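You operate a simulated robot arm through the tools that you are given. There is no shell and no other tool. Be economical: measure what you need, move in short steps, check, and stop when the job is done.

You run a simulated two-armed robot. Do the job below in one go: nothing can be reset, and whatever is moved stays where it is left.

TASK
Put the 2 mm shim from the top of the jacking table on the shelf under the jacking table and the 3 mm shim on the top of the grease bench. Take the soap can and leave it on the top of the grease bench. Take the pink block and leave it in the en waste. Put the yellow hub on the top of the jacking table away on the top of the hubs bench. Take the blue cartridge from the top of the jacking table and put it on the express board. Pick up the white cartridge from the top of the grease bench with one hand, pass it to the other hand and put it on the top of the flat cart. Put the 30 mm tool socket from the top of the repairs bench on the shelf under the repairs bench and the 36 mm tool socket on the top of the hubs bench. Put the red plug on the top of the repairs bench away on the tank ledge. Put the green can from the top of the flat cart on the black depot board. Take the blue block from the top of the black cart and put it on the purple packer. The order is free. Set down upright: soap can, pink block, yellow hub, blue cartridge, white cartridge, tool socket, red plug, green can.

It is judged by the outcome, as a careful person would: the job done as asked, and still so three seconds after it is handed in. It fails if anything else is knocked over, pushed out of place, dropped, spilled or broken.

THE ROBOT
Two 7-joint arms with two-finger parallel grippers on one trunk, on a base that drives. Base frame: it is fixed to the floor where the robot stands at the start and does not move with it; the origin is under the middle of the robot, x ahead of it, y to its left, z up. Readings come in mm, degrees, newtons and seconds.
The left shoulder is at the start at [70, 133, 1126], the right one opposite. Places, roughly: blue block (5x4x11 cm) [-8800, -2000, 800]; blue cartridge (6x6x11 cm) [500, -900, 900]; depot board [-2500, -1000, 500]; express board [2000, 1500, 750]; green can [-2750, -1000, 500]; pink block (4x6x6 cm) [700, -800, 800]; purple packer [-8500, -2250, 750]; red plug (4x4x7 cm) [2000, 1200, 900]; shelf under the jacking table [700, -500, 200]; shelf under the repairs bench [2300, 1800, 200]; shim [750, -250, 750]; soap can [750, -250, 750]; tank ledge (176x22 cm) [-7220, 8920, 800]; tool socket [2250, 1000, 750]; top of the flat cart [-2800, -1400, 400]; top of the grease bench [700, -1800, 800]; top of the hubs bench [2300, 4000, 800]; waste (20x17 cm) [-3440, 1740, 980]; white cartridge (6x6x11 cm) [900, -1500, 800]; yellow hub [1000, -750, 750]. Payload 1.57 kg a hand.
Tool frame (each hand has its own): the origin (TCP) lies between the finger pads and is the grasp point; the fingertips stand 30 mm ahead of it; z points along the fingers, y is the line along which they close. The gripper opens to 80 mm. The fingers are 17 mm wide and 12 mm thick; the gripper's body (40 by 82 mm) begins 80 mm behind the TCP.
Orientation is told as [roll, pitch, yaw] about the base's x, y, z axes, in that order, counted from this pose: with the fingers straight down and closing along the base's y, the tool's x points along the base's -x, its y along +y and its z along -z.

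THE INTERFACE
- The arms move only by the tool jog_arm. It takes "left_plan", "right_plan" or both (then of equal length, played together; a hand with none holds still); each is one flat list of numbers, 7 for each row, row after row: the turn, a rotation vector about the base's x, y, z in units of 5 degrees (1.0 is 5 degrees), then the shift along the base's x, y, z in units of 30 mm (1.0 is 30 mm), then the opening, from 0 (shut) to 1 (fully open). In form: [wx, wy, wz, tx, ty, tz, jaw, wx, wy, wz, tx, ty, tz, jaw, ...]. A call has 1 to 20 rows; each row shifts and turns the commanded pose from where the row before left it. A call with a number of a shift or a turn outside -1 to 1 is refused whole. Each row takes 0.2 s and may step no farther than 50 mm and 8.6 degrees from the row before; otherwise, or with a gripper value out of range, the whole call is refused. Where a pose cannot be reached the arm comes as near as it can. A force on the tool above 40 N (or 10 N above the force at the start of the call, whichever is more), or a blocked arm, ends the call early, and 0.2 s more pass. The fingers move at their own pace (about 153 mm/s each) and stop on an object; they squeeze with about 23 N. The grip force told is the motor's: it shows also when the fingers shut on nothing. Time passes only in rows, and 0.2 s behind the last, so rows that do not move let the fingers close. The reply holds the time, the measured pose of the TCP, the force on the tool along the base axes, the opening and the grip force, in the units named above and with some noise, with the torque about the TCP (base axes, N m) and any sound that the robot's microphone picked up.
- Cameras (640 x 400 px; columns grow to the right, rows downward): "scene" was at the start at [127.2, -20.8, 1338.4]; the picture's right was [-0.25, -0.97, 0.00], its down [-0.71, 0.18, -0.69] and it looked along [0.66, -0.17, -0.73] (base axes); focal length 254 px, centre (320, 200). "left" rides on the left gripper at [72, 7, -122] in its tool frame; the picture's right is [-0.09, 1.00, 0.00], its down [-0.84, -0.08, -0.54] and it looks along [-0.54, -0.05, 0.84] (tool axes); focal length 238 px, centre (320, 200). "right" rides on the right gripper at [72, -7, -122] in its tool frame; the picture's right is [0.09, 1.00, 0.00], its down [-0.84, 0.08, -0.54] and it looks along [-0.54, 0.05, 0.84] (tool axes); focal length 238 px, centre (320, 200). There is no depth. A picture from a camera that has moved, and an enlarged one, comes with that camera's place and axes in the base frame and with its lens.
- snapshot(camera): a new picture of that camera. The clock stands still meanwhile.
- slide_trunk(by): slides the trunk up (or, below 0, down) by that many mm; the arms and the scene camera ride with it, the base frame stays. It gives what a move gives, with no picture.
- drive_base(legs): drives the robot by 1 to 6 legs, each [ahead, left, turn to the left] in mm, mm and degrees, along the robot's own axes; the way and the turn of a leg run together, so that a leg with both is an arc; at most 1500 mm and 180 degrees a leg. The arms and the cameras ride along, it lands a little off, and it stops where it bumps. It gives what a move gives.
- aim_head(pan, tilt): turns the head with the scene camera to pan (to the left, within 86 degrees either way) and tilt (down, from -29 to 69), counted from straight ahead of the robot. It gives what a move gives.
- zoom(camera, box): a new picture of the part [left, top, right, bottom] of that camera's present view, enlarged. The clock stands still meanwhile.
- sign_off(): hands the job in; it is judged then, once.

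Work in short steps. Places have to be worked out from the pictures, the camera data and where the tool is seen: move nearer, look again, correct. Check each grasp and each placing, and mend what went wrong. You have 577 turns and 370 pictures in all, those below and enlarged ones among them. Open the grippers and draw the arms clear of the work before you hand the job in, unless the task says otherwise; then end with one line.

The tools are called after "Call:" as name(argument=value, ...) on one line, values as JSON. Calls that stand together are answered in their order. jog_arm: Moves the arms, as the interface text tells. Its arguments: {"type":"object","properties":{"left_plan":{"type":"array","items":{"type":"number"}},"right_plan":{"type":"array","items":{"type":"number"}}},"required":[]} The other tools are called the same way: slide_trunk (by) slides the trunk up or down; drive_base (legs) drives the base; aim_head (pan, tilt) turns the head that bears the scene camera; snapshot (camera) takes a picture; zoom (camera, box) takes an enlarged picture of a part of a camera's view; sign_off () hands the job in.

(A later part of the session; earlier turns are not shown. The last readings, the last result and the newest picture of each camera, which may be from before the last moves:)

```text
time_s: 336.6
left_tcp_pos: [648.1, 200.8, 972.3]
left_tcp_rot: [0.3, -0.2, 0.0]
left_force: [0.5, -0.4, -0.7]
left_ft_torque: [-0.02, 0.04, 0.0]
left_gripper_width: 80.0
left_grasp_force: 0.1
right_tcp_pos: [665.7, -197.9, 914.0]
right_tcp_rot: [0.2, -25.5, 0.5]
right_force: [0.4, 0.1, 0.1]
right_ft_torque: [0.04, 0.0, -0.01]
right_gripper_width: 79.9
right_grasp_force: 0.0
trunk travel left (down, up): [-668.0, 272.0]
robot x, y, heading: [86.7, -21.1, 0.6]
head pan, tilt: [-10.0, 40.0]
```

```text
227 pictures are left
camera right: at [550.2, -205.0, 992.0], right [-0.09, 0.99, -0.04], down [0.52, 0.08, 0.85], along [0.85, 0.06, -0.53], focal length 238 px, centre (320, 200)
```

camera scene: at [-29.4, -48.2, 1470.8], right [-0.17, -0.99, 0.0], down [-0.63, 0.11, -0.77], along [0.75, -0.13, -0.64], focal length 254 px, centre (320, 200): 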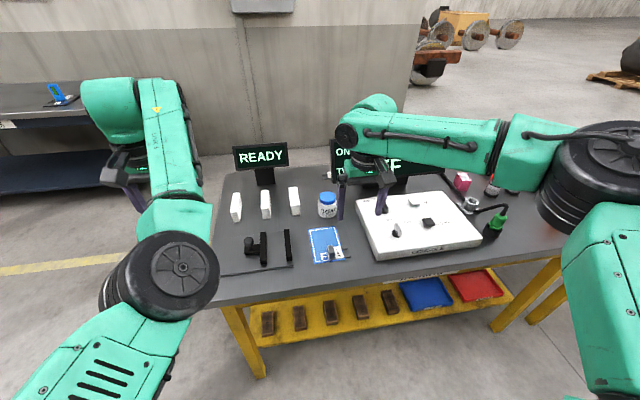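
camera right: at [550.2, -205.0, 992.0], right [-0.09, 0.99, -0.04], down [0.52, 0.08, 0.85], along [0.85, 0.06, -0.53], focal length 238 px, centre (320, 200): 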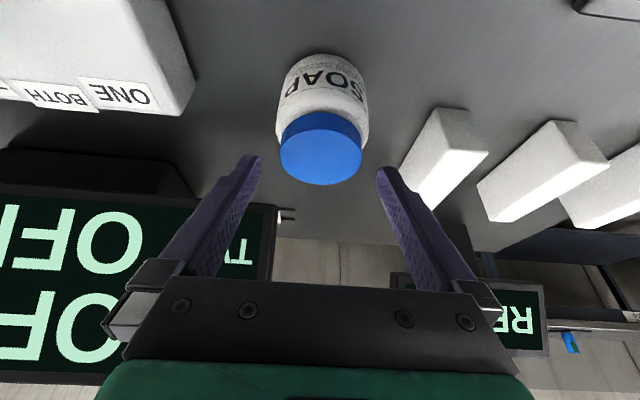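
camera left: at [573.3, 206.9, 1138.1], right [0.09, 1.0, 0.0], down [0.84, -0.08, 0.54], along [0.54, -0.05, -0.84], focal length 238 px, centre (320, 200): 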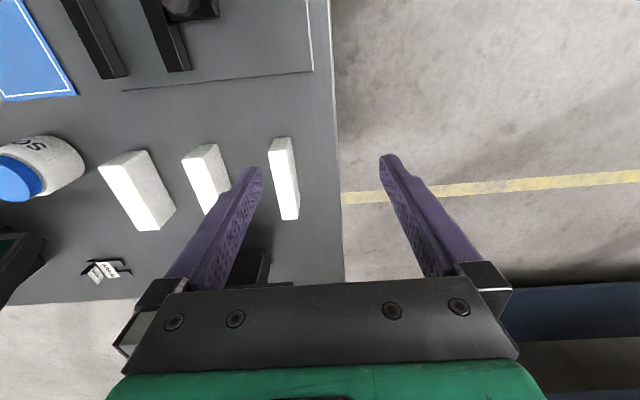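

Call:
jog_arm(right_plan=[0, 0, 0, 0.02, 0.03, -0.7, 1, 0, 0, 0, 0.02, 0, -0.7, 1, 0, 0, 0, 0, 0, -0.65, 1])

Call:
snapshot(camera="right")

```text
time_s: 337.4
left_tcp_pos: [647.5, 201.1, 971.8]
left_tcp_rot: [0.3, -0.2, -0.1]
left_force: [1.0, 1.5, -0.6]
left_ft_torque: [-0.01, -0.04, -0.01]
left_gripper_width: 80.0
left_grasp_force: 0.0
right_tcp_pos: [667.7, -194.9, 852.0]
right_tcp_rot: [0.0, -25.5, 0.4]
right_force: [-0.9, 0.1, -0.1]
right_ft_torque: [0.0, 0.03, -0.01]
right_gripper_width: 79.7
right_grasp_force: 0.1
trunk travel left (down, up): [-668.0, 272.0]
robot x, y, heading: [86.2, -20.8, 0.4]
head pan, tilt: [-10.0, 40.0]
```

```text
226 pictures are left
camera right: at [551.3, -203.4, 930.5], right [-0.09, 1.0, -0.04], down [0.52, 0.08, 0.85], along [0.85, 0.06, -0.53], focal length 238 px, centre (320, 200)
```

right: 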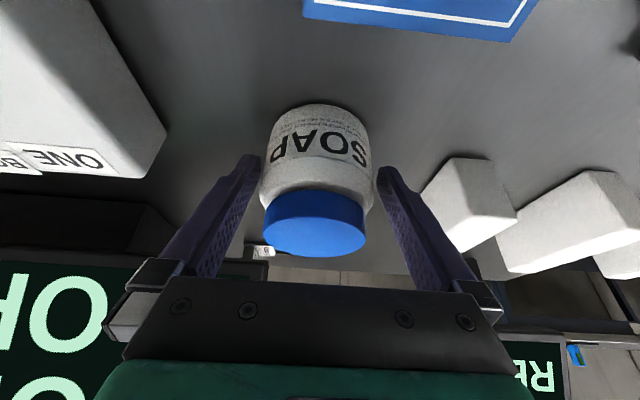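

Centred on the body. I close and then lift with the trunk.

Call:
jog_arm(right_plan=[0, 0, 0, 0, 0, 0, 0.6, 0, 0, 0, 0, 0, 0, 0, 0, 0, 0, 0, 0, 0, 0])

Call:
slide_trunk(by=80)

Call:
snapshot(camera="right")

```text
time_s: 338.2
left_tcp_pos: [647.3, 200.8, 972.2]
left_tcp_rot: [0.4, -0.2, 0.0]
left_force: [1.1, 0.1, 0.9]
left_ft_torque: [0.01, -0.01, -0.03]
left_gripper_width: 79.9
left_grasp_force: 0.0
right_tcp_pos: [667.3, -195.5, 852.0]
right_tcp_rot: [0.2, -25.5, 0.5]
right_force: [0.4, -0.2, 0.6]
right_ft_torque: [-0.01, 0.03, -0.01]
right_gripper_width: 71.0
right_grasp_force: 22.9
trunk travel left (down, up): [-668.0, 272.0]
robot x, y, heading: [87.3, -22.3, 0.0]
head pan, tilt: [-10.0, 40.0]
```

```text
time_s: 339.3
left_tcp_pos: [648.2, 199.5, 1050.7]
left_tcp_rot: [0.3, -0.2, 0.0]
left_force: [-0.8, -0.4, -0.6]
left_ft_torque: [0.0, 0.0, -0.03]
left_gripper_width: 80.2
left_grasp_force: 0.1
right_tcp_pos: [669.2, -195.9, 932.0]
right_tcp_rot: [0.1, -25.4, 0.4]
right_force: [-0.3, -0.3, -1.4]
right_ft_torque: [-0.01, 0.03, 0.01]
right_gripper_width: 71.1
right_grasp_force: 22.6
trunk travel left (down, up): [-748.0, 192.0]
robot x, y, heading: [89.1, -20.3, 0.4]
head pan, tilt: [-10.0, 40.0]
```

```text
225 pictures are left
camera right: at [551.3, -203.3, 1010.6], right [-0.09, 1.0, -0.04], down [0.52, 0.08, 0.85], along [0.85, 0.06, -0.53], focal length 238 px, centre (320, 200)
```

right: 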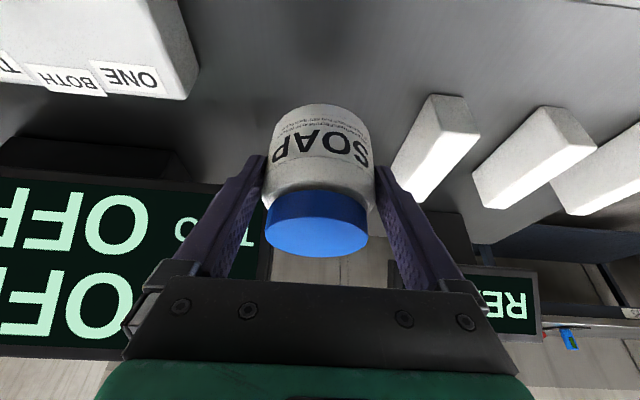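

Soap held. I draw the soap hand up and back, then reposition for the 3 mm shim with the left hand.

Call:
jog_arm(right_plan=[0, 0, 0, -0.3, 0, 1, 0, 0, 0, 0, -0.5, 0, 1, 0, 0, 0, 0, -0.8, 0, 0.8, 0, 0, 0, 0, -0.9, 0, 0.6, 0])

Call:
drive_base(legs=[[-180, 0, 0], [0, -375, 0]])

Call:
snapshot(camera="left")

Call:
snapshot(camera="scene")

```text
time_s: 340.3
left_tcp_pos: [646.1, 201.5, 1052.1]
left_tcp_rot: [0.4, -0.3, 0.0]
left_force: [-1.3, 0.5, -0.1]
left_ft_torque: [0.0, -0.03, 0.01]
left_gripper_width: 80.0
left_grasp_force: 0.0
right_tcp_pos: [589.3, -195.9, 1037.5]
right_tcp_rot: [0.2, -25.6, 0.4]
right_force: [-0.4, 0.1, -1.6]
right_ft_torque: [0.0, 0.01, 0.01]
right_gripper_width: 70.8
right_grasp_force: 23.2
trunk travel left (down, up): [-748.0, 192.0]
robot x, y, heading: [87.3, -18.5, 0.1]
head pan, tilt: [-10.0, 40.0]
```

```text
time_s: 343.8
left_tcp_pos: [466.4, -170.1, 1051.7]
left_tcp_rot: [0.2, -0.3, 0.0]
left_force: [-0.5, -0.6, -0.1]
left_ft_torque: [0.01, 0.02, 0.0]
left_gripper_width: 80.0
left_grasp_force: 0.0
right_tcp_pos: [411.4, -567.1, 1034.9]
right_tcp_rot: [0.0, -25.4, 0.4]
right_force: [-0.6, 0.4, -1.1]
right_ft_torque: [-0.01, 0.01, 0.0]
right_gripper_width: 70.8
right_grasp_force: 23.3
trunk travel left (down, up): [-748.0, 192.0]
robot x, y, heading: [-94.8, -390.5, 0.4]
head pan, tilt: [-10.0, 40.0]
```

```text
224 pictures are left
camera left: at [393.6, -164.4, 1172.8], right [0.09, 1.0, 0.0], down [0.84, -0.08, 0.54], along [0.54, -0.05, -0.84], focal length 238 px, centre (320, 200)
```

left: 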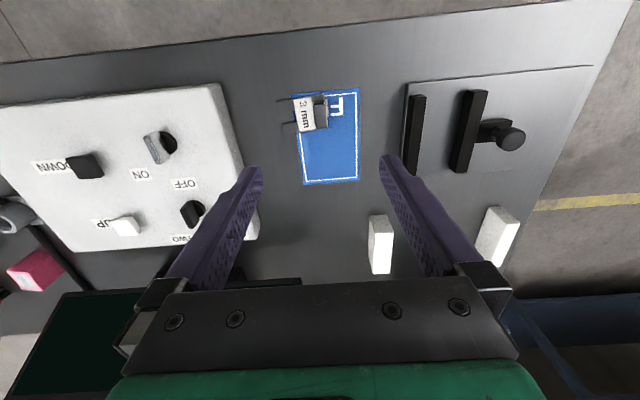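

```text
223 pictures are left
camera scene: at [41.3, -405.4, 1395.8], right [-0.17, -0.99, 0.0], down [-0.63, 0.11, -0.77], along [0.75, -0.13, -0.64], focal length 254 px, centre (320, 200)
```

scene: 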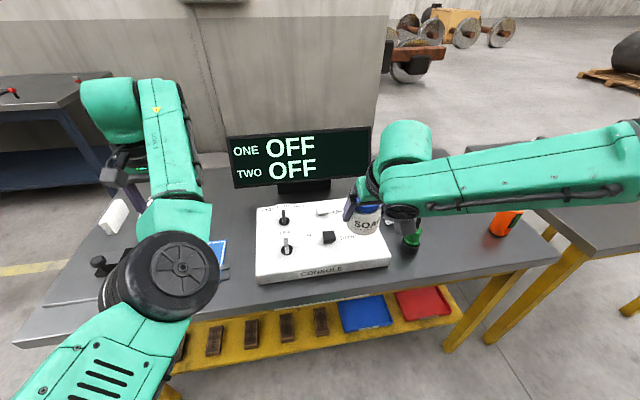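

Call:
zoom(camera="left", box=[270, 75, 370, 145])

```text
5.71 times, centred on (320, 110) of left
camera zoom: at [393.6, -164.4, 1172.8], right [0.09, 1.0, 0.0], down [0.84, -0.08, 0.54], along [0.54, -0.05, -0.84], focal length 1362 px, centre (320, 714)
```

zoom: 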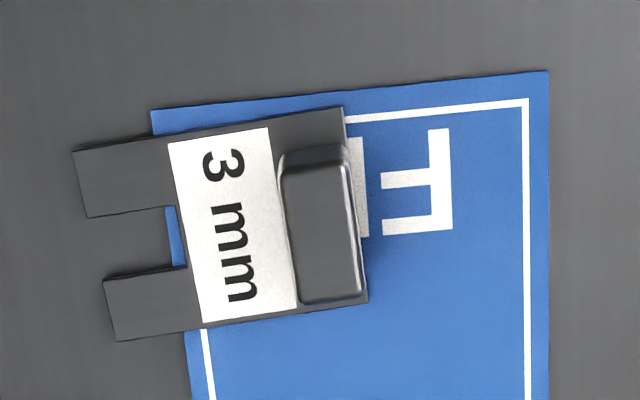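

Handle centre ≈(473,-171). I lower the trunk 40, then descend the left hand with narrowed jaws.

Call:
slide_trunk(by=-40)

Call:
jog_arm(left_plan=[0, 0, 0.35, 0.2, 0, -1, 0.6, 0, 0, 0.35, 0, 0, -1, 0.6, 0, 0, 0, 0, 0, -1, 0.6, 0, 0, 0, 0, 0, -1, 0.6])

Call:
snapshot(camera="left")

```text
time_s: 344.6
left_tcp_pos: [467.0, -172.0, 1011.5]
left_tcp_rot: [0.4, -0.3, 0.1]
left_force: [-0.5, 0.4, 0.5]
left_ft_torque: [-0.02, 0.01, 0.02]
left_gripper_width: 80.0
left_grasp_force: 0.1
right_tcp_pos: [411.0, -568.4, 994.6]
right_tcp_rot: [0.1, -25.5, 0.4]
right_force: [-0.5, 0.1, -2.1]
right_ft_torque: [0.02, 0.03, 0.02]
right_gripper_width: 71.0
right_grasp_force: 22.6
trunk travel left (down, up): [-708.0, 232.0]
robot x, y, heading: [-90.4, -389.5, 0.4]
head pan, tilt: [-10.0, 40.0]
```

```text
time_s: 345.6
left_tcp_pos: [475.0, -171.7, 891.0]
left_tcp_rot: [0.2, -0.3, 3.5]
left_force: [0.4, -0.6, -0.9]
left_ft_torque: [-0.01, -0.02, 0.01]
left_gripper_width: 48.4
left_grasp_force: 0.0
right_tcp_pos: [412.5, -567.6, 994.8]
right_tcp_rot: [0.0, -25.4, 0.5]
right_force: [-0.1, -0.3, -1.6]
right_ft_torque: [-0.01, -0.01, 0.01]
right_gripper_width: 70.9
right_grasp_force: 23.2
trunk travel left (down, up): [-708.0, 232.0]
robot x, y, heading: [-91.3, -390.7, 0.4]
head pan, tilt: [-10.0, 40.0]
```

```text
221 pictures are left
camera left: at [399.3, -168.8, 1012.7], right [0.03, 1.0, 0.0], down [0.84, -0.03, 0.54], along [0.54, -0.01, -0.84], focal length 238 px, centre (320, 200)
```

left: 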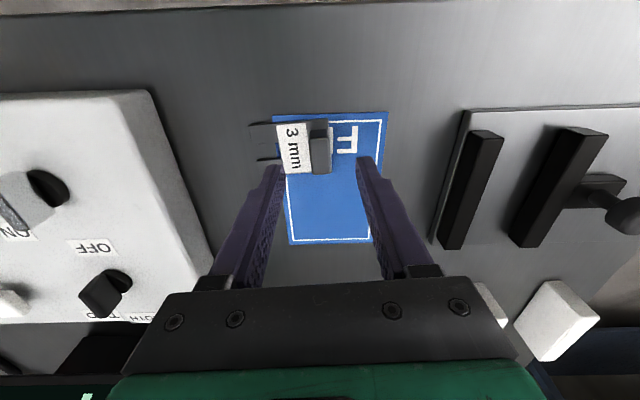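

Call:
jog_arm(left_plan=[0, 0, 0, -0.25, 0.05, -0.8, 0.6, 0, 0, 0, 0, 0, -0.6, 0.6, 0, 0, 0, 0, 0, -0.2, 0.6])

Call:
snapshot(camera="left")

```text
time_s: 346.4
left_tcp_pos: [465.2, -169.3, 843.7]
left_tcp_rot: [0.5, -0.2, 3.5]
left_force: [0.4, 0.2, 0.0]
left_ft_torque: [0.05, 0.0, -0.05]
left_gripper_width: 48.1
left_grasp_force: 0.0
right_tcp_pos: [411.7, -566.9, 994.8]
right_tcp_rot: [0.1, -25.5, 0.4]
right_force: [0.3, -0.5, -1.5]
right_ft_torque: [0.04, -0.01, 0.01]
right_gripper_width: 70.9
right_grasp_force: 23.0
trunk travel left (down, up): [-708.0, 232.0]
robot x, y, heading: [-94.7, -388.0, 0.0]
head pan, tilt: [-10.0, 40.0]
```

```text
220 pictures are left
camera left: at [391.7, -167.8, 965.1], right [0.03, 1.0, 0.0], down [0.84, -0.03, 0.54], along [0.54, -0.01, -0.84], focal length 238 px, centre (320, 200)
```

left: 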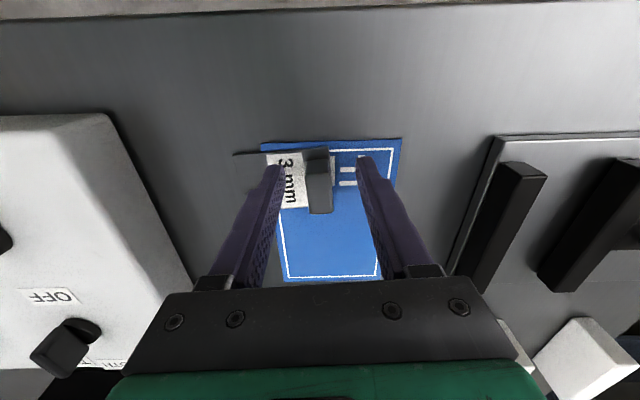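

Fingers straddle the handle. I close.

Call:
jog_arm(left_plan=[0, 0, 0, 0, 0, 0, 0.2, 0, 0, 0, 0, 0, 0, 0, 0, 0, 0, 0, 0, 0, 0])

Call:
slide_trunk(by=60)

Call:
snapshot(camera="left")

```text
time_s: 347.2
left_tcp_pos: [465.3, -170.1, 844.7]
left_tcp_rot: [0.3, -0.2, 3.5]
left_force: [-0.7, -0.2, 0.4]
left_ft_torque: [-0.05, 0.01, -0.02]
left_gripper_width: 17.3
left_grasp_force: 23.2
right_tcp_pos: [412.0, -567.5, 995.1]
right_tcp_rot: [0.1, -25.5, 0.4]
right_force: [0.4, -0.3, -2.0]
right_ft_torque: [0.02, 0.03, -0.02]
right_gripper_width: 71.2
right_grasp_force: 22.8
trunk travel left (down, up): [-708.0, 232.0]
robot x, y, heading: [-89.9, -390.2, 0.4]
head pan, tilt: [-10.0, 40.0]
```

```text
time_s: 348.2
left_tcp_pos: [466.8, -169.7, 904.3]
left_tcp_rot: [0.2, -0.1, 3.4]
left_force: [-0.8, 0.5, -1.2]
left_ft_torque: [0.04, 0.04, 0.01]
left_gripper_width: 17.7
left_grasp_force: 23.1
right_tcp_pos: [411.8, -567.8, 1054.9]
right_tcp_rot: [0.1, -25.5, 0.4]
right_force: [-0.1, -0.3, -1.3]
right_ft_torque: [0.0, 0.05, -0.02]
right_gripper_width: 70.8
right_grasp_force: 22.7
trunk travel left (down, up): [-768.0, 172.0]
robot x, y, heading: [-92.8, -389.7, 0.6]
head pan, tilt: [-10.0, 40.0]
```

```text
219 pictures are left
camera left: at [392.1, -167.7, 1025.1], right [0.03, 1.0, 0.0], down [0.84, -0.03, 0.54], along [0.54, -0.01, -0.84], focal length 238 px, centre (320, 200)
```

left: 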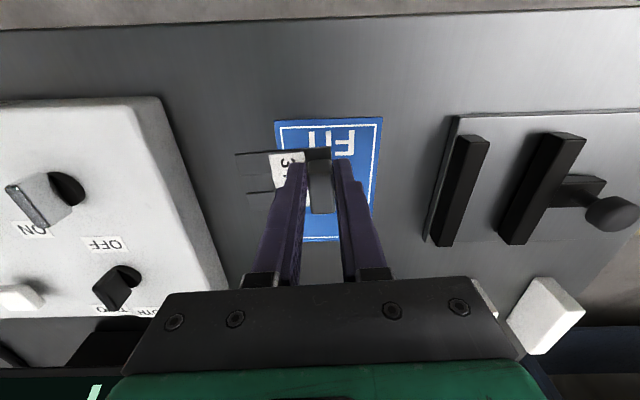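

3 mm shim lifted. I raise it, back off, and drive right to the grease bench.

Call:
jog_arm(left_plan=[0, 0, 0, 0, 0, 1, 0, 0, 0, 0, 0, 0, 1, 0, 0, 0, 0, 0, 0, 1, 0])

Call:
drive_base(legs=[[-200, 0, 0], [0, -1250, 0]])

Call:
aim_head(pan=0, tilt=35)

Call:
snapshot(camera="scene")

```text
time_s: 349.1
left_tcp_pos: [464.9, -171.1, 995.2]
left_tcp_rot: [0.2, -0.1, 3.6]
left_force: [-0.1, 0.3, -0.4]
left_ft_torque: [0.02, -0.01, -0.01]
left_gripper_width: 17.1
left_grasp_force: 23.3
right_tcp_pos: [411.0, -567.8, 1053.3]
right_tcp_rot: [0.1, -25.5, 0.4]
right_force: [-1.2, -0.1, -2.0]
right_ft_torque: [0.03, 0.02, 0.01]
right_gripper_width: 70.8
right_grasp_force: 23.1
trunk travel left (down, up): [-768.0, 172.0]
robot x, y, heading: [-95.6, -391.2, 0.5]
head pan, tilt: [-10.0, 40.0]
```

```text
time_s: 356.6
left_tcp_pos: [273.6, -1415.0, 995.9]
left_tcp_rot: [0.2, -0.2, 3.9]
left_force: [0.9, -0.3, -1.1]
left_ft_torque: [0.02, 0.01, 0.01]
left_gripper_width: 17.4
left_grasp_force: 23.2
right_tcp_pos: [221.2, -1813.1, 1056.3]
right_tcp_rot: [0.1, -25.5, 0.8]
right_force: [1.2, 0.2, -2.2]
right_ft_torque: [0.03, 0.04, 0.01]
right_gripper_width: 70.9
right_grasp_force: 22.9
trunk travel left (down, up): [-768.0, 172.0]
robot x, y, heading: [-284.1, -1638.9, 0.8]
head pan, tilt: [-10.0, 40.0]
```

```text
time_s: 357.3
left_tcp_pos: [272.2, -1415.4, 993.7]
left_tcp_rot: [0.2, -0.1, 3.8]
left_force: [0.1, -0.2, -1.5]
left_ft_torque: [0.02, 0.03, -0.03]
left_gripper_width: 17.2
left_grasp_force: 22.9
right_tcp_pos: [221.5, -1813.7, 1054.8]
right_tcp_rot: [0.1, -25.4, 0.6]
right_force: [0.1, -0.1, -1.5]
right_ft_torque: [-0.02, 0.01, 0.0]
right_gripper_width: 70.9
right_grasp_force: 23.1
trunk travel left (down, up): [-768.0, 172.0]
robot x, y, heading: [-281.9, -1642.9, 0.6]
head pan, tilt: [0.0, 35.0]
```

```text
218 pictures are left
camera scene: at [-145.6, -1640.7, 1423.3], right [0.01, -1.0, 0.0], down [-0.57, -0.01, -0.82], along [0.82, 0.01, -0.57], focal length 254 px, centre (320, 200)
```

scene: 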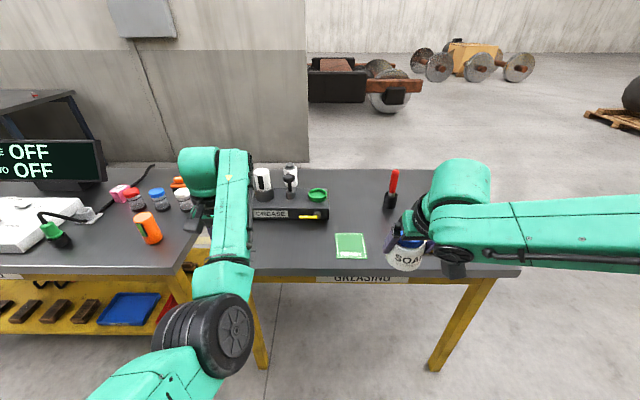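

Grease bench ahead: front edge x≈373, greaser at x≥569. I drive in 230 mm so both hands hang over free bench, and look from the hands.

Call:
drive_base(legs=[[230, -60, -0.6]])

Call:
snapshot(camera="left")

Call:
snapshot(camera="right")

```text
time_s: 359.0
left_tcp_pos: [506.6, -1479.2, 994.8]
left_tcp_rot: [0.2, -0.1, 3.3]
left_force: [-0.2, -0.2, -0.2]
left_ft_torque: [0.01, -0.01, 0.0]
left_gripper_width: 17.4
left_grasp_force: 22.8
right_tcp_pos: [450.2, -1877.7, 1055.3]
right_tcp_rot: [0.1, -25.6, 0.3]
right_force: [0.2, 0.4, -2.2]
right_ft_torque: [-0.02, 0.06, -0.02]
right_gripper_width: 70.6
right_grasp_force: 23.2
trunk travel left (down, up): [-768.0, 172.0]
robot x, y, heading: [-48.7, -1701.7, -0.3]
head pan, tilt: [0.0, 35.0]
```

```text
217 pictures are left
camera left: at [432.1, -1477.6, 1116.0], right [0.04, 1.0, 0.0], down [0.84, -0.03, 0.55], along [0.54, -0.02, -0.84], focal length 238 px, centre (320, 200)
```

left: 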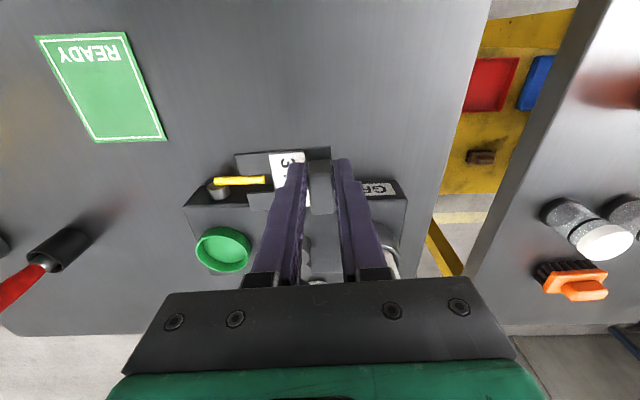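

```text
216 pictures are left
camera right: at [333.0, -1885.0, 1133.6], right [-0.09, 1.0, -0.04], down [0.52, 0.08, 0.85], along [0.85, 0.05, -0.53], focal length 238 px, centre (320, 200)
```

right: 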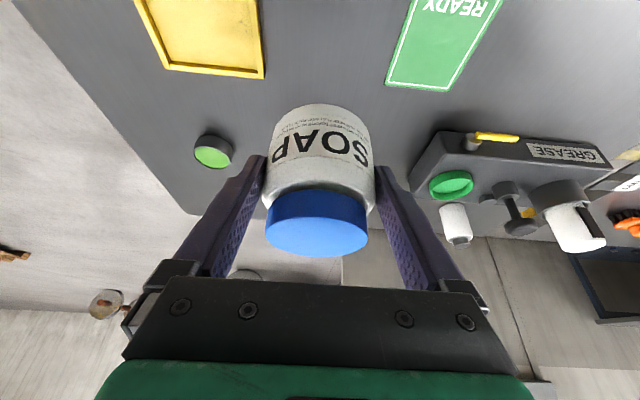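

Both spots are free: shim at (507,-1479), soap between card and yellow tray. I lower the trunk 125.

Call:
slide_trunk(by=-125)

Call:
snapshot(camera="left")

```text
time_s: 360.6
left_tcp_pos: [506.6, -1481.0, 868.7]
left_tcp_rot: [0.2, -0.3, 3.3]
left_force: [-0.6, 0.4, -1.2]
left_ft_torque: [0.03, 0.01, 0.02]
left_gripper_width: 17.4
left_grasp_force: 22.8
right_tcp_pos: [450.8, -1878.5, 929.9]
right_tcp_rot: [0.1, -25.6, 0.2]
right_force: [0.2, 0.4, -2.6]
right_ft_torque: [0.01, -0.01, 0.01]
right_gripper_width: 71.0
right_grasp_force: 22.3
trunk travel left (down, up): [-643.0, 297.0]
robot x, y, heading: [-55.5, -1699.9, -0.1]
head pan, tilt: [0.0, 35.0]
```

```text
215 pictures are left
camera left: at [433.1, -1477.8, 990.6], right [0.04, 1.0, 0.0], down [0.84, -0.03, 0.54], along [0.54, -0.02, -0.84], focal length 238 px, centre (320, 200)
```

left: 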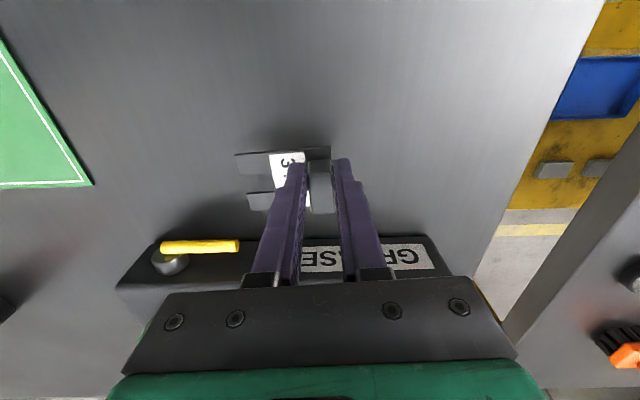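

Call:
jog_arm(left_plan=[0, 0, 0, 0, 0, -0.25, 0, 0, 0, 0, 0, 0, -0.2, 0, 0, 0, 0, 0, 0, -0.15, 0, 0, 0, 0, 0, 0, -0.1, 0])

Call:
snapshot(camera="left")

```text
time_s: 361.6
left_tcp_pos: [508.0, -1480.7, 848.3]
left_tcp_rot: [0.2, -0.3, 3.3]
left_force: [-0.6, 0.7, -2.0]
left_ft_torque: [0.01, 0.02, 0.03]
left_gripper_width: 17.5
left_grasp_force: 23.0
right_tcp_pos: [450.3, -1877.9, 930.4]
right_tcp_rot: [0.2, -25.5, 0.2]
right_force: [-0.2, -0.3, -1.3]
right_ft_torque: [0.01, 0.05, -0.02]
right_gripper_width: 70.9
right_grasp_force: 22.7
trunk travel left (down, up): [-643.0, 297.0]
robot x, y, heading: [-51.0, -1699.0, -0.0]
head pan, tilt: [0.0, 35.0]
```

```text
214 pictures are left
camera left: at [433.8, -1478.0, 969.5], right [0.04, 1.0, 0.0], down [0.84, -0.03, 0.54], along [0.54, -0.02, -0.84], focal length 238 px, centre (320, 200)
```

left: 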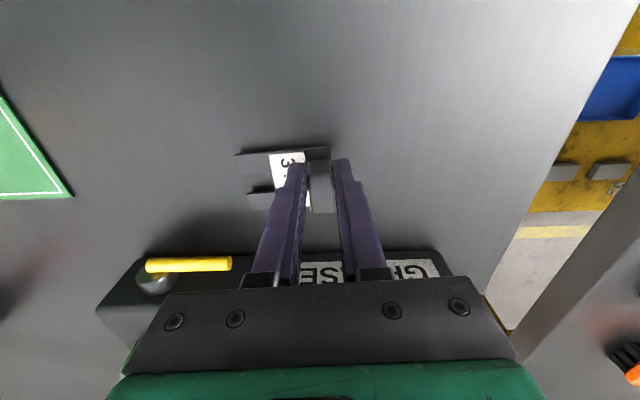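

Call:
jog_arm(left_plan=[0, 0, 0, 0, 0, -0.1, 0, 0, 0, 0, 0, 0, -0.1, 0, 0, 0, 0, 0, 0, -0.1, 0])

```text
time_s: 362.4
left_tcp_pos: [508.3, -1480.0, 842.2]
left_tcp_rot: [0.2, -0.5, 3.3]
left_force: [2.4, 1.0, 11.3]
left_ft_torque: [-0.1, 0.04, 0.0]
left_gripper_width: 17.3
left_grasp_force: 23.0
right_tcp_pos: [450.0, -1878.2, 931.3]
right_tcp_rot: [0.1, -25.5, 0.1]
right_force: [-0.1, -0.1, -1.7]
right_ft_torque: [-0.01, 0.06, 0.02]
right_gripper_width: 70.7
right_grasp_force: 22.7
trunk travel left (down, up): [-643.0, 297.0]
robot x, y, heading: [-51.6, -1701.5, 0.1]
head pan, tilt: [0.0, 35.0]
```

Contact. I open slightly and rise.

Call:
jog_arm(left_plan=[0, 0, 0, 0, 0, 0.08, 0, 0, 0, 0, 0, 0, 0, 0.4, 0, 0, 0, 0, 0, 0, 0.4, 0, 0, 0, 0, 0, 1, 0.4, 0, 0, 0, 0, 0, 1, 0.4, 0, 0, 0, 0, 0, 1, 0.6])

Call:
snapshot(camera="left")

```text
time_s: 363.8
left_tcp_pos: [504.5, -1478.9, 932.1]
left_tcp_rot: [0.2, -0.1, 3.2]
left_force: [0.3, 0.3, 0.1]
left_ft_torque: [-0.01, -0.04, -0.01]
left_gripper_width: 47.8
left_grasp_force: 0.0
right_tcp_pos: [450.1, -1878.8, 928.5]
right_tcp_rot: [0.1, -25.5, 0.2]
right_force: [-0.3, -0.1, -1.9]
right_ft_torque: [0.01, 0.02, -0.01]
right_gripper_width: 70.9
right_grasp_force: 22.6
trunk travel left (down, up): [-643.0, 297.0]
robot x, y, heading: [-52.4, -1699.4, 0.0]
head pan, tilt: [0.0, 35.0]
```

```text
213 pictures are left
camera left: at [431.3, -1476.9, 1053.4], right [0.04, 1.0, 0.0], down [0.84, -0.03, 0.54], along [0.54, -0.02, -0.84], focal length 238 px, centre (320, 200)
```

left: 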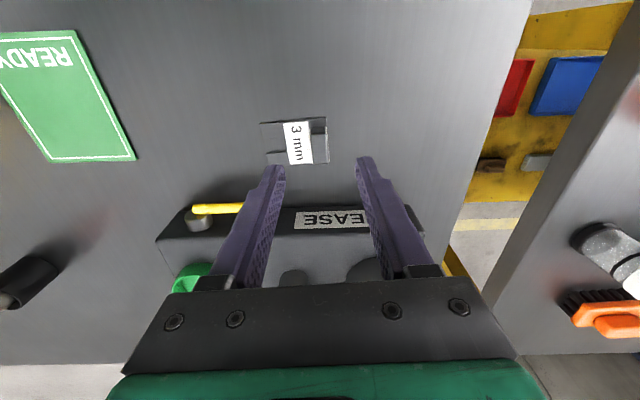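

Shim placed. I raise the left hand more and lower the soap with the trunk.

Call:
jog_arm(left_plan=[0, 0, 0, 0, 0, 1, 1, 0, 0, 0, 0, 0, 1, 1, 0, 0, 0, 0, 0, 1, 1, 0, 0, 0, 0, 0, 1, 1])

Call:
slide_trunk(by=-62)

Call:
snapshot(camera="right")

```text
time_s: 364.8
left_tcp_pos: [505.5, -1480.8, 1051.1]
left_tcp_rot: [0.2, -0.2, 3.3]
left_force: [0.3, -0.1, 0.5]
left_ft_torque: [-0.05, -0.04, -0.03]
left_gripper_width: 80.3
left_grasp_force: 0.1
right_tcp_pos: [449.7, -1878.6, 930.9]
right_tcp_rot: [0.1, -25.6, 0.2]
right_force: [0.2, -0.3, -2.1]
right_ft_torque: [-0.01, 0.01, -0.01]
right_gripper_width: 70.7
right_grasp_force: 22.8
trunk travel left (down, up): [-643.0, 297.0]
robot x, y, heading: [-52.3, -1698.3, 0.0]
head pan, tilt: [0.0, 35.0]
```

```text
time_s: 365.8
left_tcp_pos: [505.6, -1480.3, 989.8]
left_tcp_rot: [0.2, -0.2, 3.3]
left_force: [-0.2, 0.5, -0.3]
left_ft_torque: [0.01, 0.01, 0.02]
left_gripper_width: 80.0
left_grasp_force: 0.0
right_tcp_pos: [449.2, -1876.8, 868.0]
right_tcp_rot: [0.0, -25.5, 0.1]
right_force: [0.0, 0.0, -1.7]
right_ft_torque: [0.02, 0.02, 0.03]
right_gripper_width: 70.7
right_grasp_force: 23.2
trunk travel left (down, up): [-581.0, 359.0]
robot x, y, heading: [-54.5, -1699.3, 0.0]
head pan, tilt: [0.0, 35.0]
```

```text
212 pictures are left
camera right: at [333.9, -1885.3, 946.2], right [-0.09, 1.0, -0.04], down [0.52, 0.08, 0.85], along [0.85, 0.05, -0.53], focal length 238 px, centre (320, 200)
```

right: 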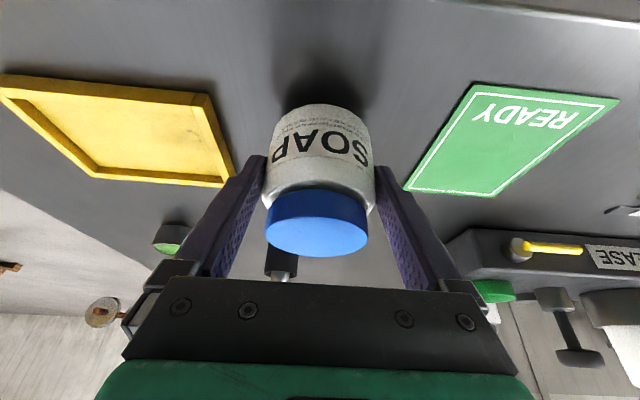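

Call:
jog_arm(right_plan=[0, 0, 0, 0, 0, -0.2, 0, 0, 0, 0, 0, 0, -0.15, 0, 0, 0, 0, 0, 0, -0.1, 0])

```text
time_s: 366.6
left_tcp_pos: [505.3, -1480.0, 988.8]
left_tcp_rot: [0.3, -0.1, 3.3]
left_force: [-0.6, 0.8, 0.0]
left_ft_torque: [-0.04, -0.01, 0.0]
left_gripper_width: 80.0
left_grasp_force: 0.0
right_tcp_pos: [449.9, -1878.7, 853.9]
right_tcp_rot: [0.1, -25.4, 0.2]
right_force: [0.0, 0.2, -1.7]
right_ft_torque: [0.01, 0.01, 0.01]
right_gripper_width: 70.7
right_grasp_force: 22.8
trunk travel left (down, up): [-581.0, 359.0]
robot x, y, heading: [-53.6, -1699.3, 0.1]
head pan, tilt: [0.0, 35.0]
```

Call:
jog_arm(right_plan=[0, 0, 0, 0, 0, -0.1, 0, 0, 0, 0, 0, 0, -0.1, 0])

```text
time_s: 367.2
left_tcp_pos: [504.3, -1479.8, 990.2]
left_tcp_rot: [0.2, -0.3, 3.2]
left_force: [0.2, -0.1, -0.1]
left_ft_torque: [0.01, 0.02, -0.02]
left_gripper_width: 79.9
left_grasp_force: 0.1
right_tcp_pos: [450.6, -1876.4, 851.6]
right_tcp_rot: [0.0, -25.9, 0.2]
right_force: [1.8, -3.3, 13.2]
right_ft_torque: [-0.37, 0.06, -0.03]
right_gripper_width: 70.5
right_grasp_force: 23.0
trunk travel left (down, up): [-581.0, 359.0]
robot x, y, heading: [-53.5, -1700.1, 0.2]
head pan, tilt: [0.0, 35.0]
```

Contact (+15 N). I release and look.

Call:
jog_arm(right_plan=[0, 0, 0, 0, 0, 0.05, 0.9, 0, 0, 0, 0, 0, 0, 1, 0, 0, 0, 0, 0, 0, 1])

Call:
snapshot(camera="right")

```text
time_s: 368.0
left_tcp_pos: [506.5, -1480.8, 988.8]
left_tcp_rot: [0.2, -0.2, 3.3]
left_force: [-0.2, -0.1, 0.5]
left_ft_torque: [-0.01, -0.02, 0.01]
left_gripper_width: 79.8
left_grasp_force: 0.0
right_tcp_pos: [450.6, -1877.4, 850.3]
right_tcp_rot: [0.1, -25.5, 0.2]
right_force: [0.1, 0.3, -0.1]
right_ft_torque: [0.02, -0.02, -0.02]
right_gripper_width: 80.0
right_grasp_force: 0.0
trunk travel left (down, up): [-581.0, 359.0]
robot x, y, heading: [-48.3, -1701.9, -0.4]
head pan, tilt: [0.0, 35.0]
```

```text
211 pictures are left
camera right: at [333.8, -1884.9, 927.9], right [-0.09, 1.0, -0.04], down [0.52, 0.08, 0.85], along [0.85, 0.05, -0.53], focal length 238 px, centre (320, 200)
```

right: 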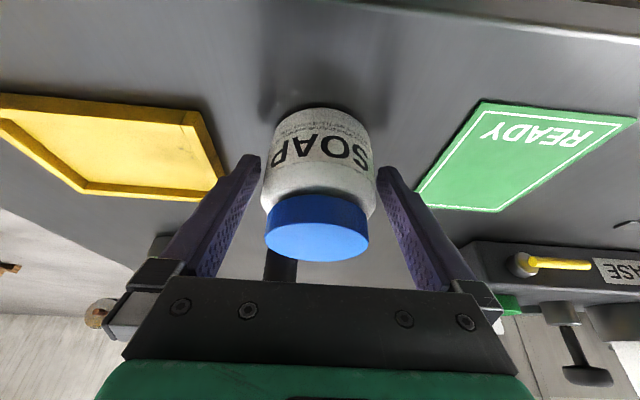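

Soap stands. I raise the trunk straight up to clear.

Call:
slide_trunk(by=160)

Call:
snapshot(camera="right")

Call:
snapshot(camera="scene")

```text
time_s: 369.8
left_tcp_pos: [505.9, -1479.4, 1148.1]
left_tcp_rot: [0.2, -0.2, 3.3]
left_force: [0.0, -0.2, -0.5]
left_ft_torque: [0.0, -0.01, 0.03]
left_gripper_width: 80.1
left_grasp_force: 0.1
right_tcp_pos: [450.2, -1877.8, 1010.5]
right_tcp_rot: [0.1, -25.6, 0.2]
right_force: [-0.8, 0.0, 0.0]
right_ft_torque: [0.03, -0.02, 0.02]
right_gripper_width: 80.1
right_grasp_force: 0.1
trunk travel left (down, up): [-741.0, 199.0]
robot x, y, heading: [-56.6, -1699.7, -0.0]
head pan, tilt: [0.0, 35.0]
```

```text
210 pictures are left
camera right: at [333.8, -1884.9, 1088.0], right [-0.09, 1.0, -0.04], down [0.52, 0.08, 0.85], along [0.85, 0.05, -0.53], focal length 238 px, centre (320, 200)
```

right: 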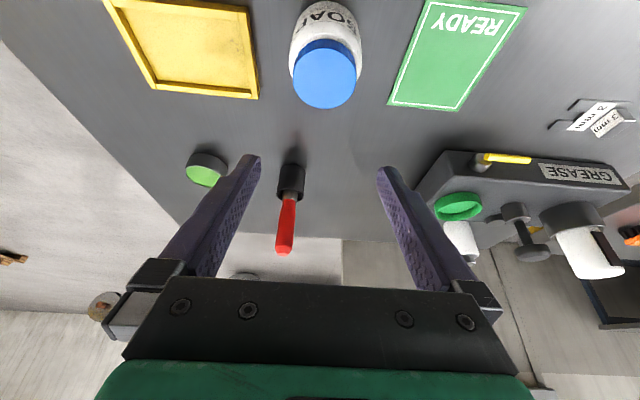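

```text
209 pictures are left
camera scene: at [85.6, -1700.8, 1396.3], right [0.0, -1.0, 0.0], down [-0.57, 0.0, -0.82], along [0.82, 0.0, -0.57], focal length 254 px, centre (320, 200)
```

scene: 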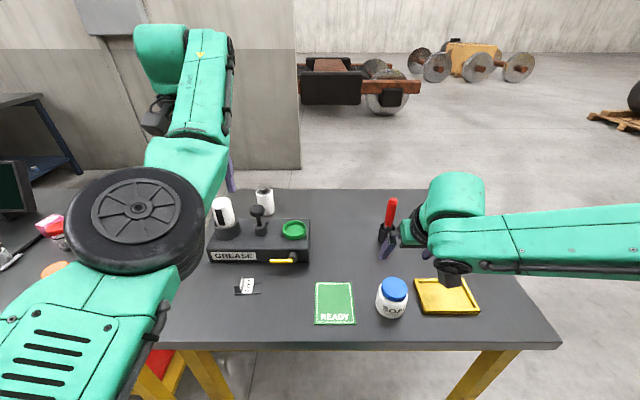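

Call:
zoom(camera="scene", box=[190, 170, 330, 280])

Call:
zoom(camera="right", box=[400, 130, 640, 300])

Call:
snapshot(camera="left")

```text
3.64 times, centred on (260, 225) of scene
camera zoom: at [85.6, -1700.8, 1396.3], right [0.0, -1.0, 0.0], down [-0.57, 0.0, -0.82], along [0.82, 0.0, -0.57], focal length 925 px, centre (538, 109)
```

zoom: 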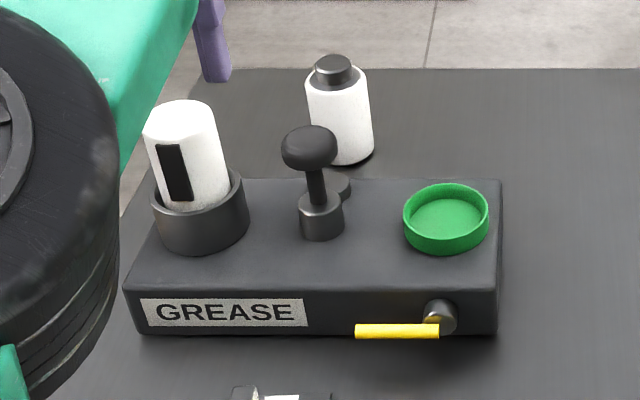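

```text
2.35 times, centred on (520, 215) of right
camera zoom: at [333.8, -1884.9, 1088.0], right [-0.09, 1.0, -0.04], down [0.52, 0.08, 0.85], along [0.85, 0.05, -0.53], focal length 561 px, centre (-151, 165)
```

zoom: 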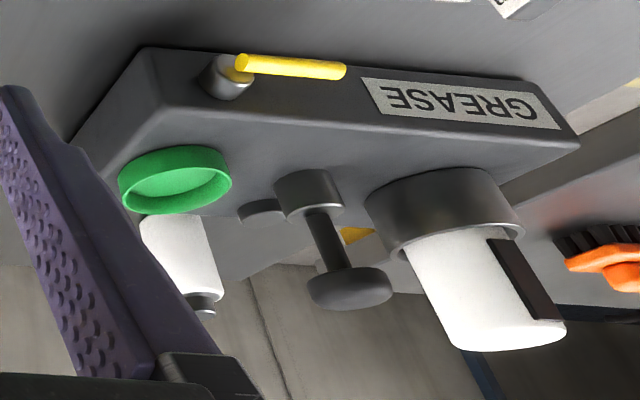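

```text
206 pictures are left
camera left: at [432.2, -1477.6, 1270.3], right [0.04, 1.0, 0.0], down [0.84, -0.03, 0.54], along [0.54, -0.02, -0.84], focal length 238 px, centre (320, 200)
```

left: 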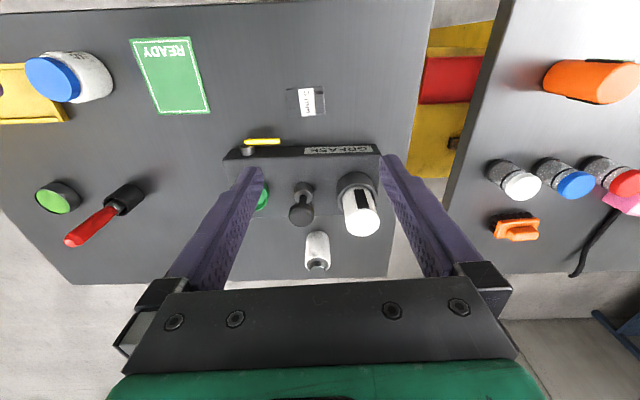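

There are two white things: one in the greaser's cup (≈(669,-1413)) and one standing behind at ≈(840,-1504). I look closer before deciding which is the "white cartridge".

Call:
zoom(camera="left", box=[270, 160, 410, 285])

Call:
zoom(camera="scene", box=[250, 180, 290, 215])

```text
3.20 times, centred on (340, 222) of left
camera zoom: at [432.2, -1477.6, 1270.3], right [0.04, 1.0, 0.0], down [0.84, -0.03, 0.54], along [0.54, -0.02, -0.84], focal length 763 px, centre (256, 128)
```

zoom: 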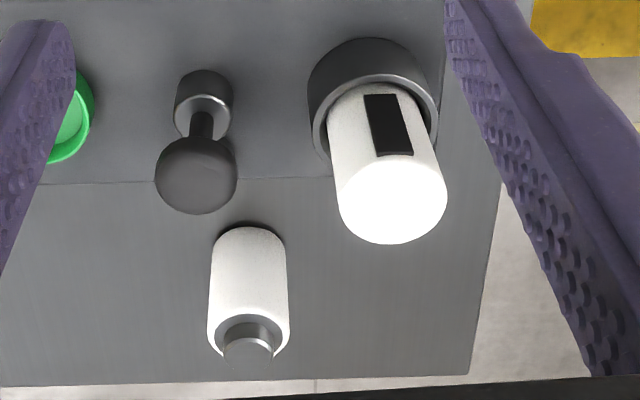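

```text
11.43 times, centred on (270, 198) of scene
camera zoom: at [85.6, -1700.8, 1396.3], right [0.0, -1.0, 0.0], down [-0.57, 0.0, -0.82], along [0.82, 0.0, -0.57], focal length 2907 px, centre (891, 229)
```

zoom: 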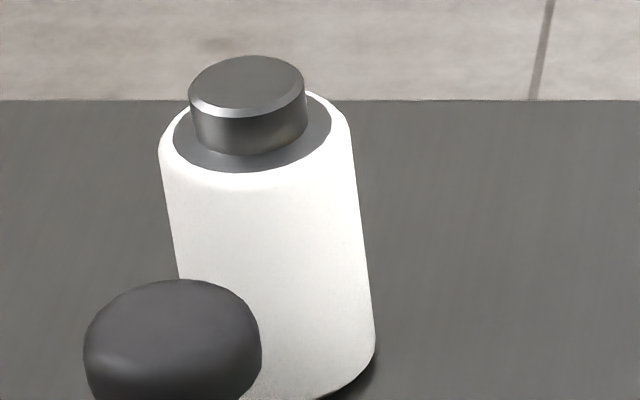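

Position and size match the rear one: it measures 60 mm × 110 mm at (857,-1499), fitting the stated place, while the one in the greaser cup is part of the greaser set. It's best reached from behind; I straighten the right hand and drive round the south end.

Call:
jog_arm(right_plan=[0, 1, 0, 0, 0, 0.5, 1, 0, 1, 0, 0, 0, 0.5, 1, 0, 1, 0, 0, 0, 0.5, 1, 0, 1, 0, 0, 0, 0.5, 1, 0, 1, 0, 0, 0, 0.5, 1])

Call:
drive_base(legs=[[-180, 0, 0], [0, -1100, 0], [1500, 0, 0], [300, 0, 0]])

Call:
aim_head(pan=60, tilt=30)

Call:
snapshot(camera="scene")

```text
time_s: 371.0
left_tcp_pos: [507.2, -1480.9, 1148.2]
left_tcp_rot: [0.3, 0.0, 3.3]
left_force: [0.2, 0.2, -0.5]
left_ft_torque: [-0.01, 0.02, 0.0]
left_gripper_width: 79.8
left_grasp_force: 0.0
right_tcp_pos: [451.3, -1877.0, 1083.6]
right_tcp_rot: [0.2, -0.2, 0.3]
right_force: [-0.4, -0.2, -0.7]
right_ft_torque: [0.03, -0.01, -0.01]
right_gripper_width: 80.0
right_grasp_force: 0.0
trunk travel left (down, up): [-741.0, 199.0]
robot x, y, heading: [-53.5, -1695.2, -0.0]
head pan, tilt: [0.0, 35.0]
```

```text
time_s: 386.4
left_tcp_pos: [2126.6, -2575.3, 1150.6]
left_tcp_rot: [0.3, -0.3, 3.4]
left_force: [-0.5, 0.1, -0.3]
left_ft_torque: [0.02, -0.04, 0.01]
left_gripper_width: 80.1
left_grasp_force: 0.1
right_tcp_pos: [2072.8, -2971.6, 1085.6]
right_tcp_rot: [0.0, -0.6, 0.3]
right_force: [0.4, -0.7, 0.1]
right_ft_torque: [0.02, -0.02, -0.02]
right_gripper_width: 79.9
right_grasp_force: 0.1
trunk travel left (down, up): [-741.0, 199.0]
robot x, y, heading: [1573.2, -2794.0, 0.3]
head pan, tilt: [0.0, 35.0]
```

```text
time_s: 387.7
left_tcp_pos: [2128.8, -2575.3, 1149.6]
left_tcp_rot: [0.2, -0.2, 3.4]
left_force: [-0.9, -0.6, 0.8]
left_ft_torque: [0.01, 0.0, 0.01]
left_gripper_width: 80.1
left_grasp_force: 0.2
right_tcp_pos: [2074.3, -2972.3, 1084.8]
right_tcp_rot: [0.1, -0.5, 0.3]
right_force: [0.2, -0.3, 0.1]
right_ft_torque: [-0.01, -0.01, -0.01]
right_gripper_width: 80.1
right_grasp_force: 0.0
trunk travel left (down, up): [-741.0, 199.0]
robot x, y, heading: [1571.1, -2796.3, -0.0]
head pan, tilt: [60.0, 30.0]
```

```text
203 pictures are left
camera scene: at [1665.8, -2719.1, 1404.1], right [0.87, -0.5, 0.0], down [-0.25, -0.43, -0.87], along [0.43, 0.75, -0.5], focal length 254 px, centre (320, 200)
```

scene: 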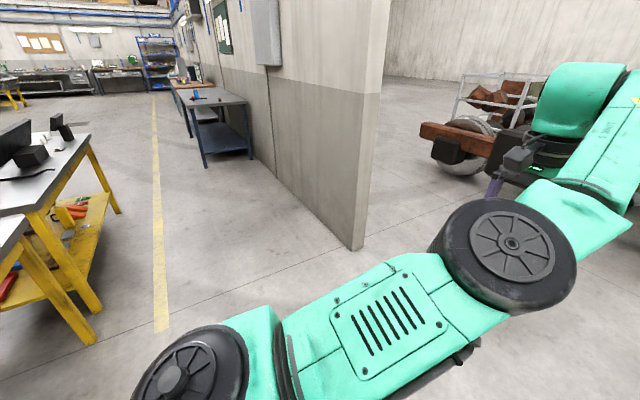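

Call:
drive_base(legs=[[0, 0, 180], [0, -1120, 0]])

Call:
aim_head(pan=0, tilt=35)

Call:
snapshot(camera="scene")

Call:
snapshot(camera="right")

```text
time_s: 400.8
left_tcp_pos: [1020.4, -1900.2, 1149.6]
left_tcp_rot: [0.1, -0.3, -177.0]
left_force: [0.1, 0.2, -1.0]
left_ft_torque: [-0.02, 0.01, 0.04]
left_gripper_width: 79.8
left_grasp_force: 0.1
right_tcp_pos: [1077.8, -1502.1, 1085.4]
right_tcp_rot: [0.2, -0.5, 179.8]
right_force: [-0.2, 0.5, -0.2]
right_ft_torque: [0.02, 0.02, 0.01]
right_gripper_width: 79.8
right_grasp_force: 0.1
trunk travel left (down, up): [-741.0, 199.0]
robot x, y, heading: [1577.1, -1679.6, 179.7]
head pan, tilt: [60.0, 30.0]
```

```text
time_s: 402.1
left_tcp_pos: [1020.1, -1899.3, 1149.3]
left_tcp_rot: [0.3, -0.2, -177.0]
left_force: [-0.2, -0.3, 0.4]
left_ft_torque: [-0.03, 0.04, 0.01]
left_gripper_width: 80.2
left_grasp_force: 0.1
right_tcp_pos: [1078.7, -1502.4, 1084.8]
right_tcp_rot: [0.1, -0.5, 179.9]
right_force: [1.5, 1.1, -0.3]
right_ft_torque: [0.04, -0.01, -0.02]
right_gripper_width: 80.3
right_grasp_force: 0.1
trunk travel left (down, up): [-741.0, 199.0]
robot x, y, heading: [1573.0, -1682.0, 179.6]
head pan, tilt: [0.0, 35.0]
```

```text
202 pictures are left
camera scene: at [1441.2, -1682.9, 1396.4], right [0.0, 1.0, 0.0], down [0.57, 0.0, -0.82], along [-0.82, 0.0, -0.57], focal length 254 px, centre (320, 200)
```

scene: 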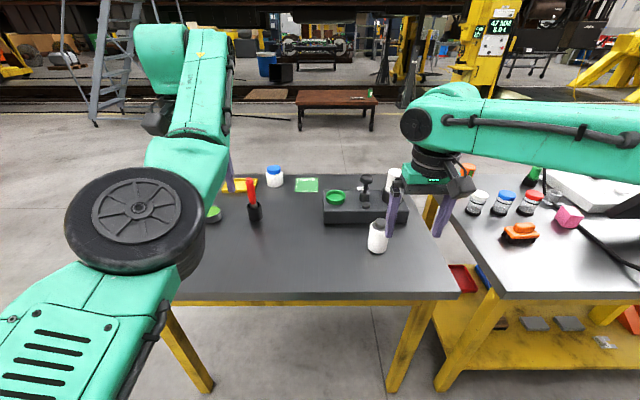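

```text
201 pictures are left
camera right: at [1152.4, -1496.1, 1205.1], right [0.09, -1.0, 0.0], down [-0.83, -0.07, 0.55], along [-0.55, -0.05, -0.84], focal length 238 px, centre (320, 200)
```

right: 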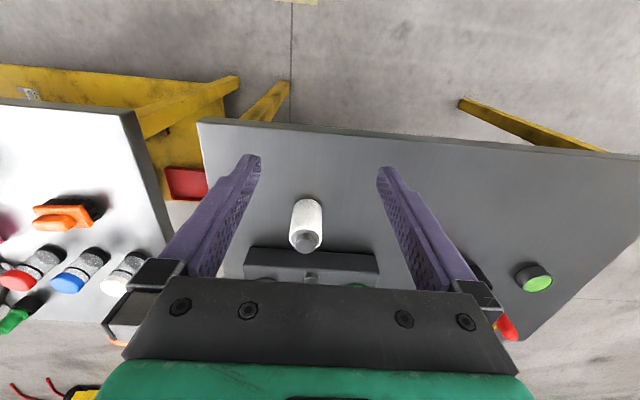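

Call:
zoom(camera="scene", box=[300, 150, 460, 270])

Call:
zoom(camera="right", box=[260, 170, 360, 270])

```text
3.33 times, centred on (380, 210) of scene
camera zoom: at [1441.2, -1682.9, 1396.4], right [0.0, 1.0, 0.0], down [0.57, 0.0, -0.82], along [-0.82, 0.0, -0.57], focal length 848 px, centre (120, 167)
```

zoom: 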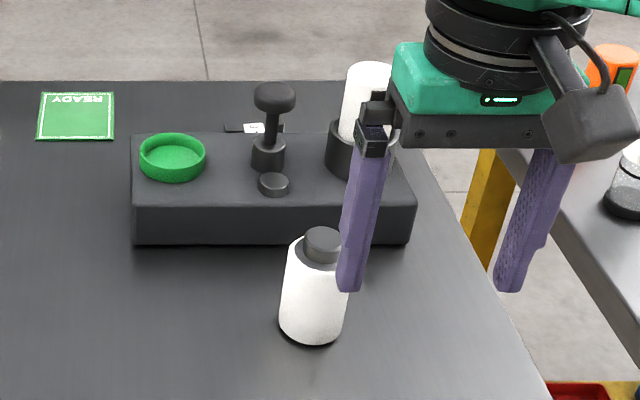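

```text
4.00 times, centred on (310, 220) of right
camera zoom: at [1152.4, -1496.1, 1205.1], right [0.09, -1.0, 0.0], down [-0.83, -0.07, 0.55], along [-0.55, -0.05, -0.84], focal length 953 px, centre (360, 120)
```

zoom: 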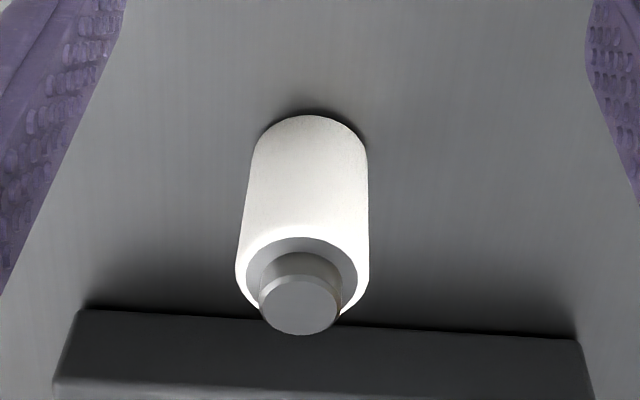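

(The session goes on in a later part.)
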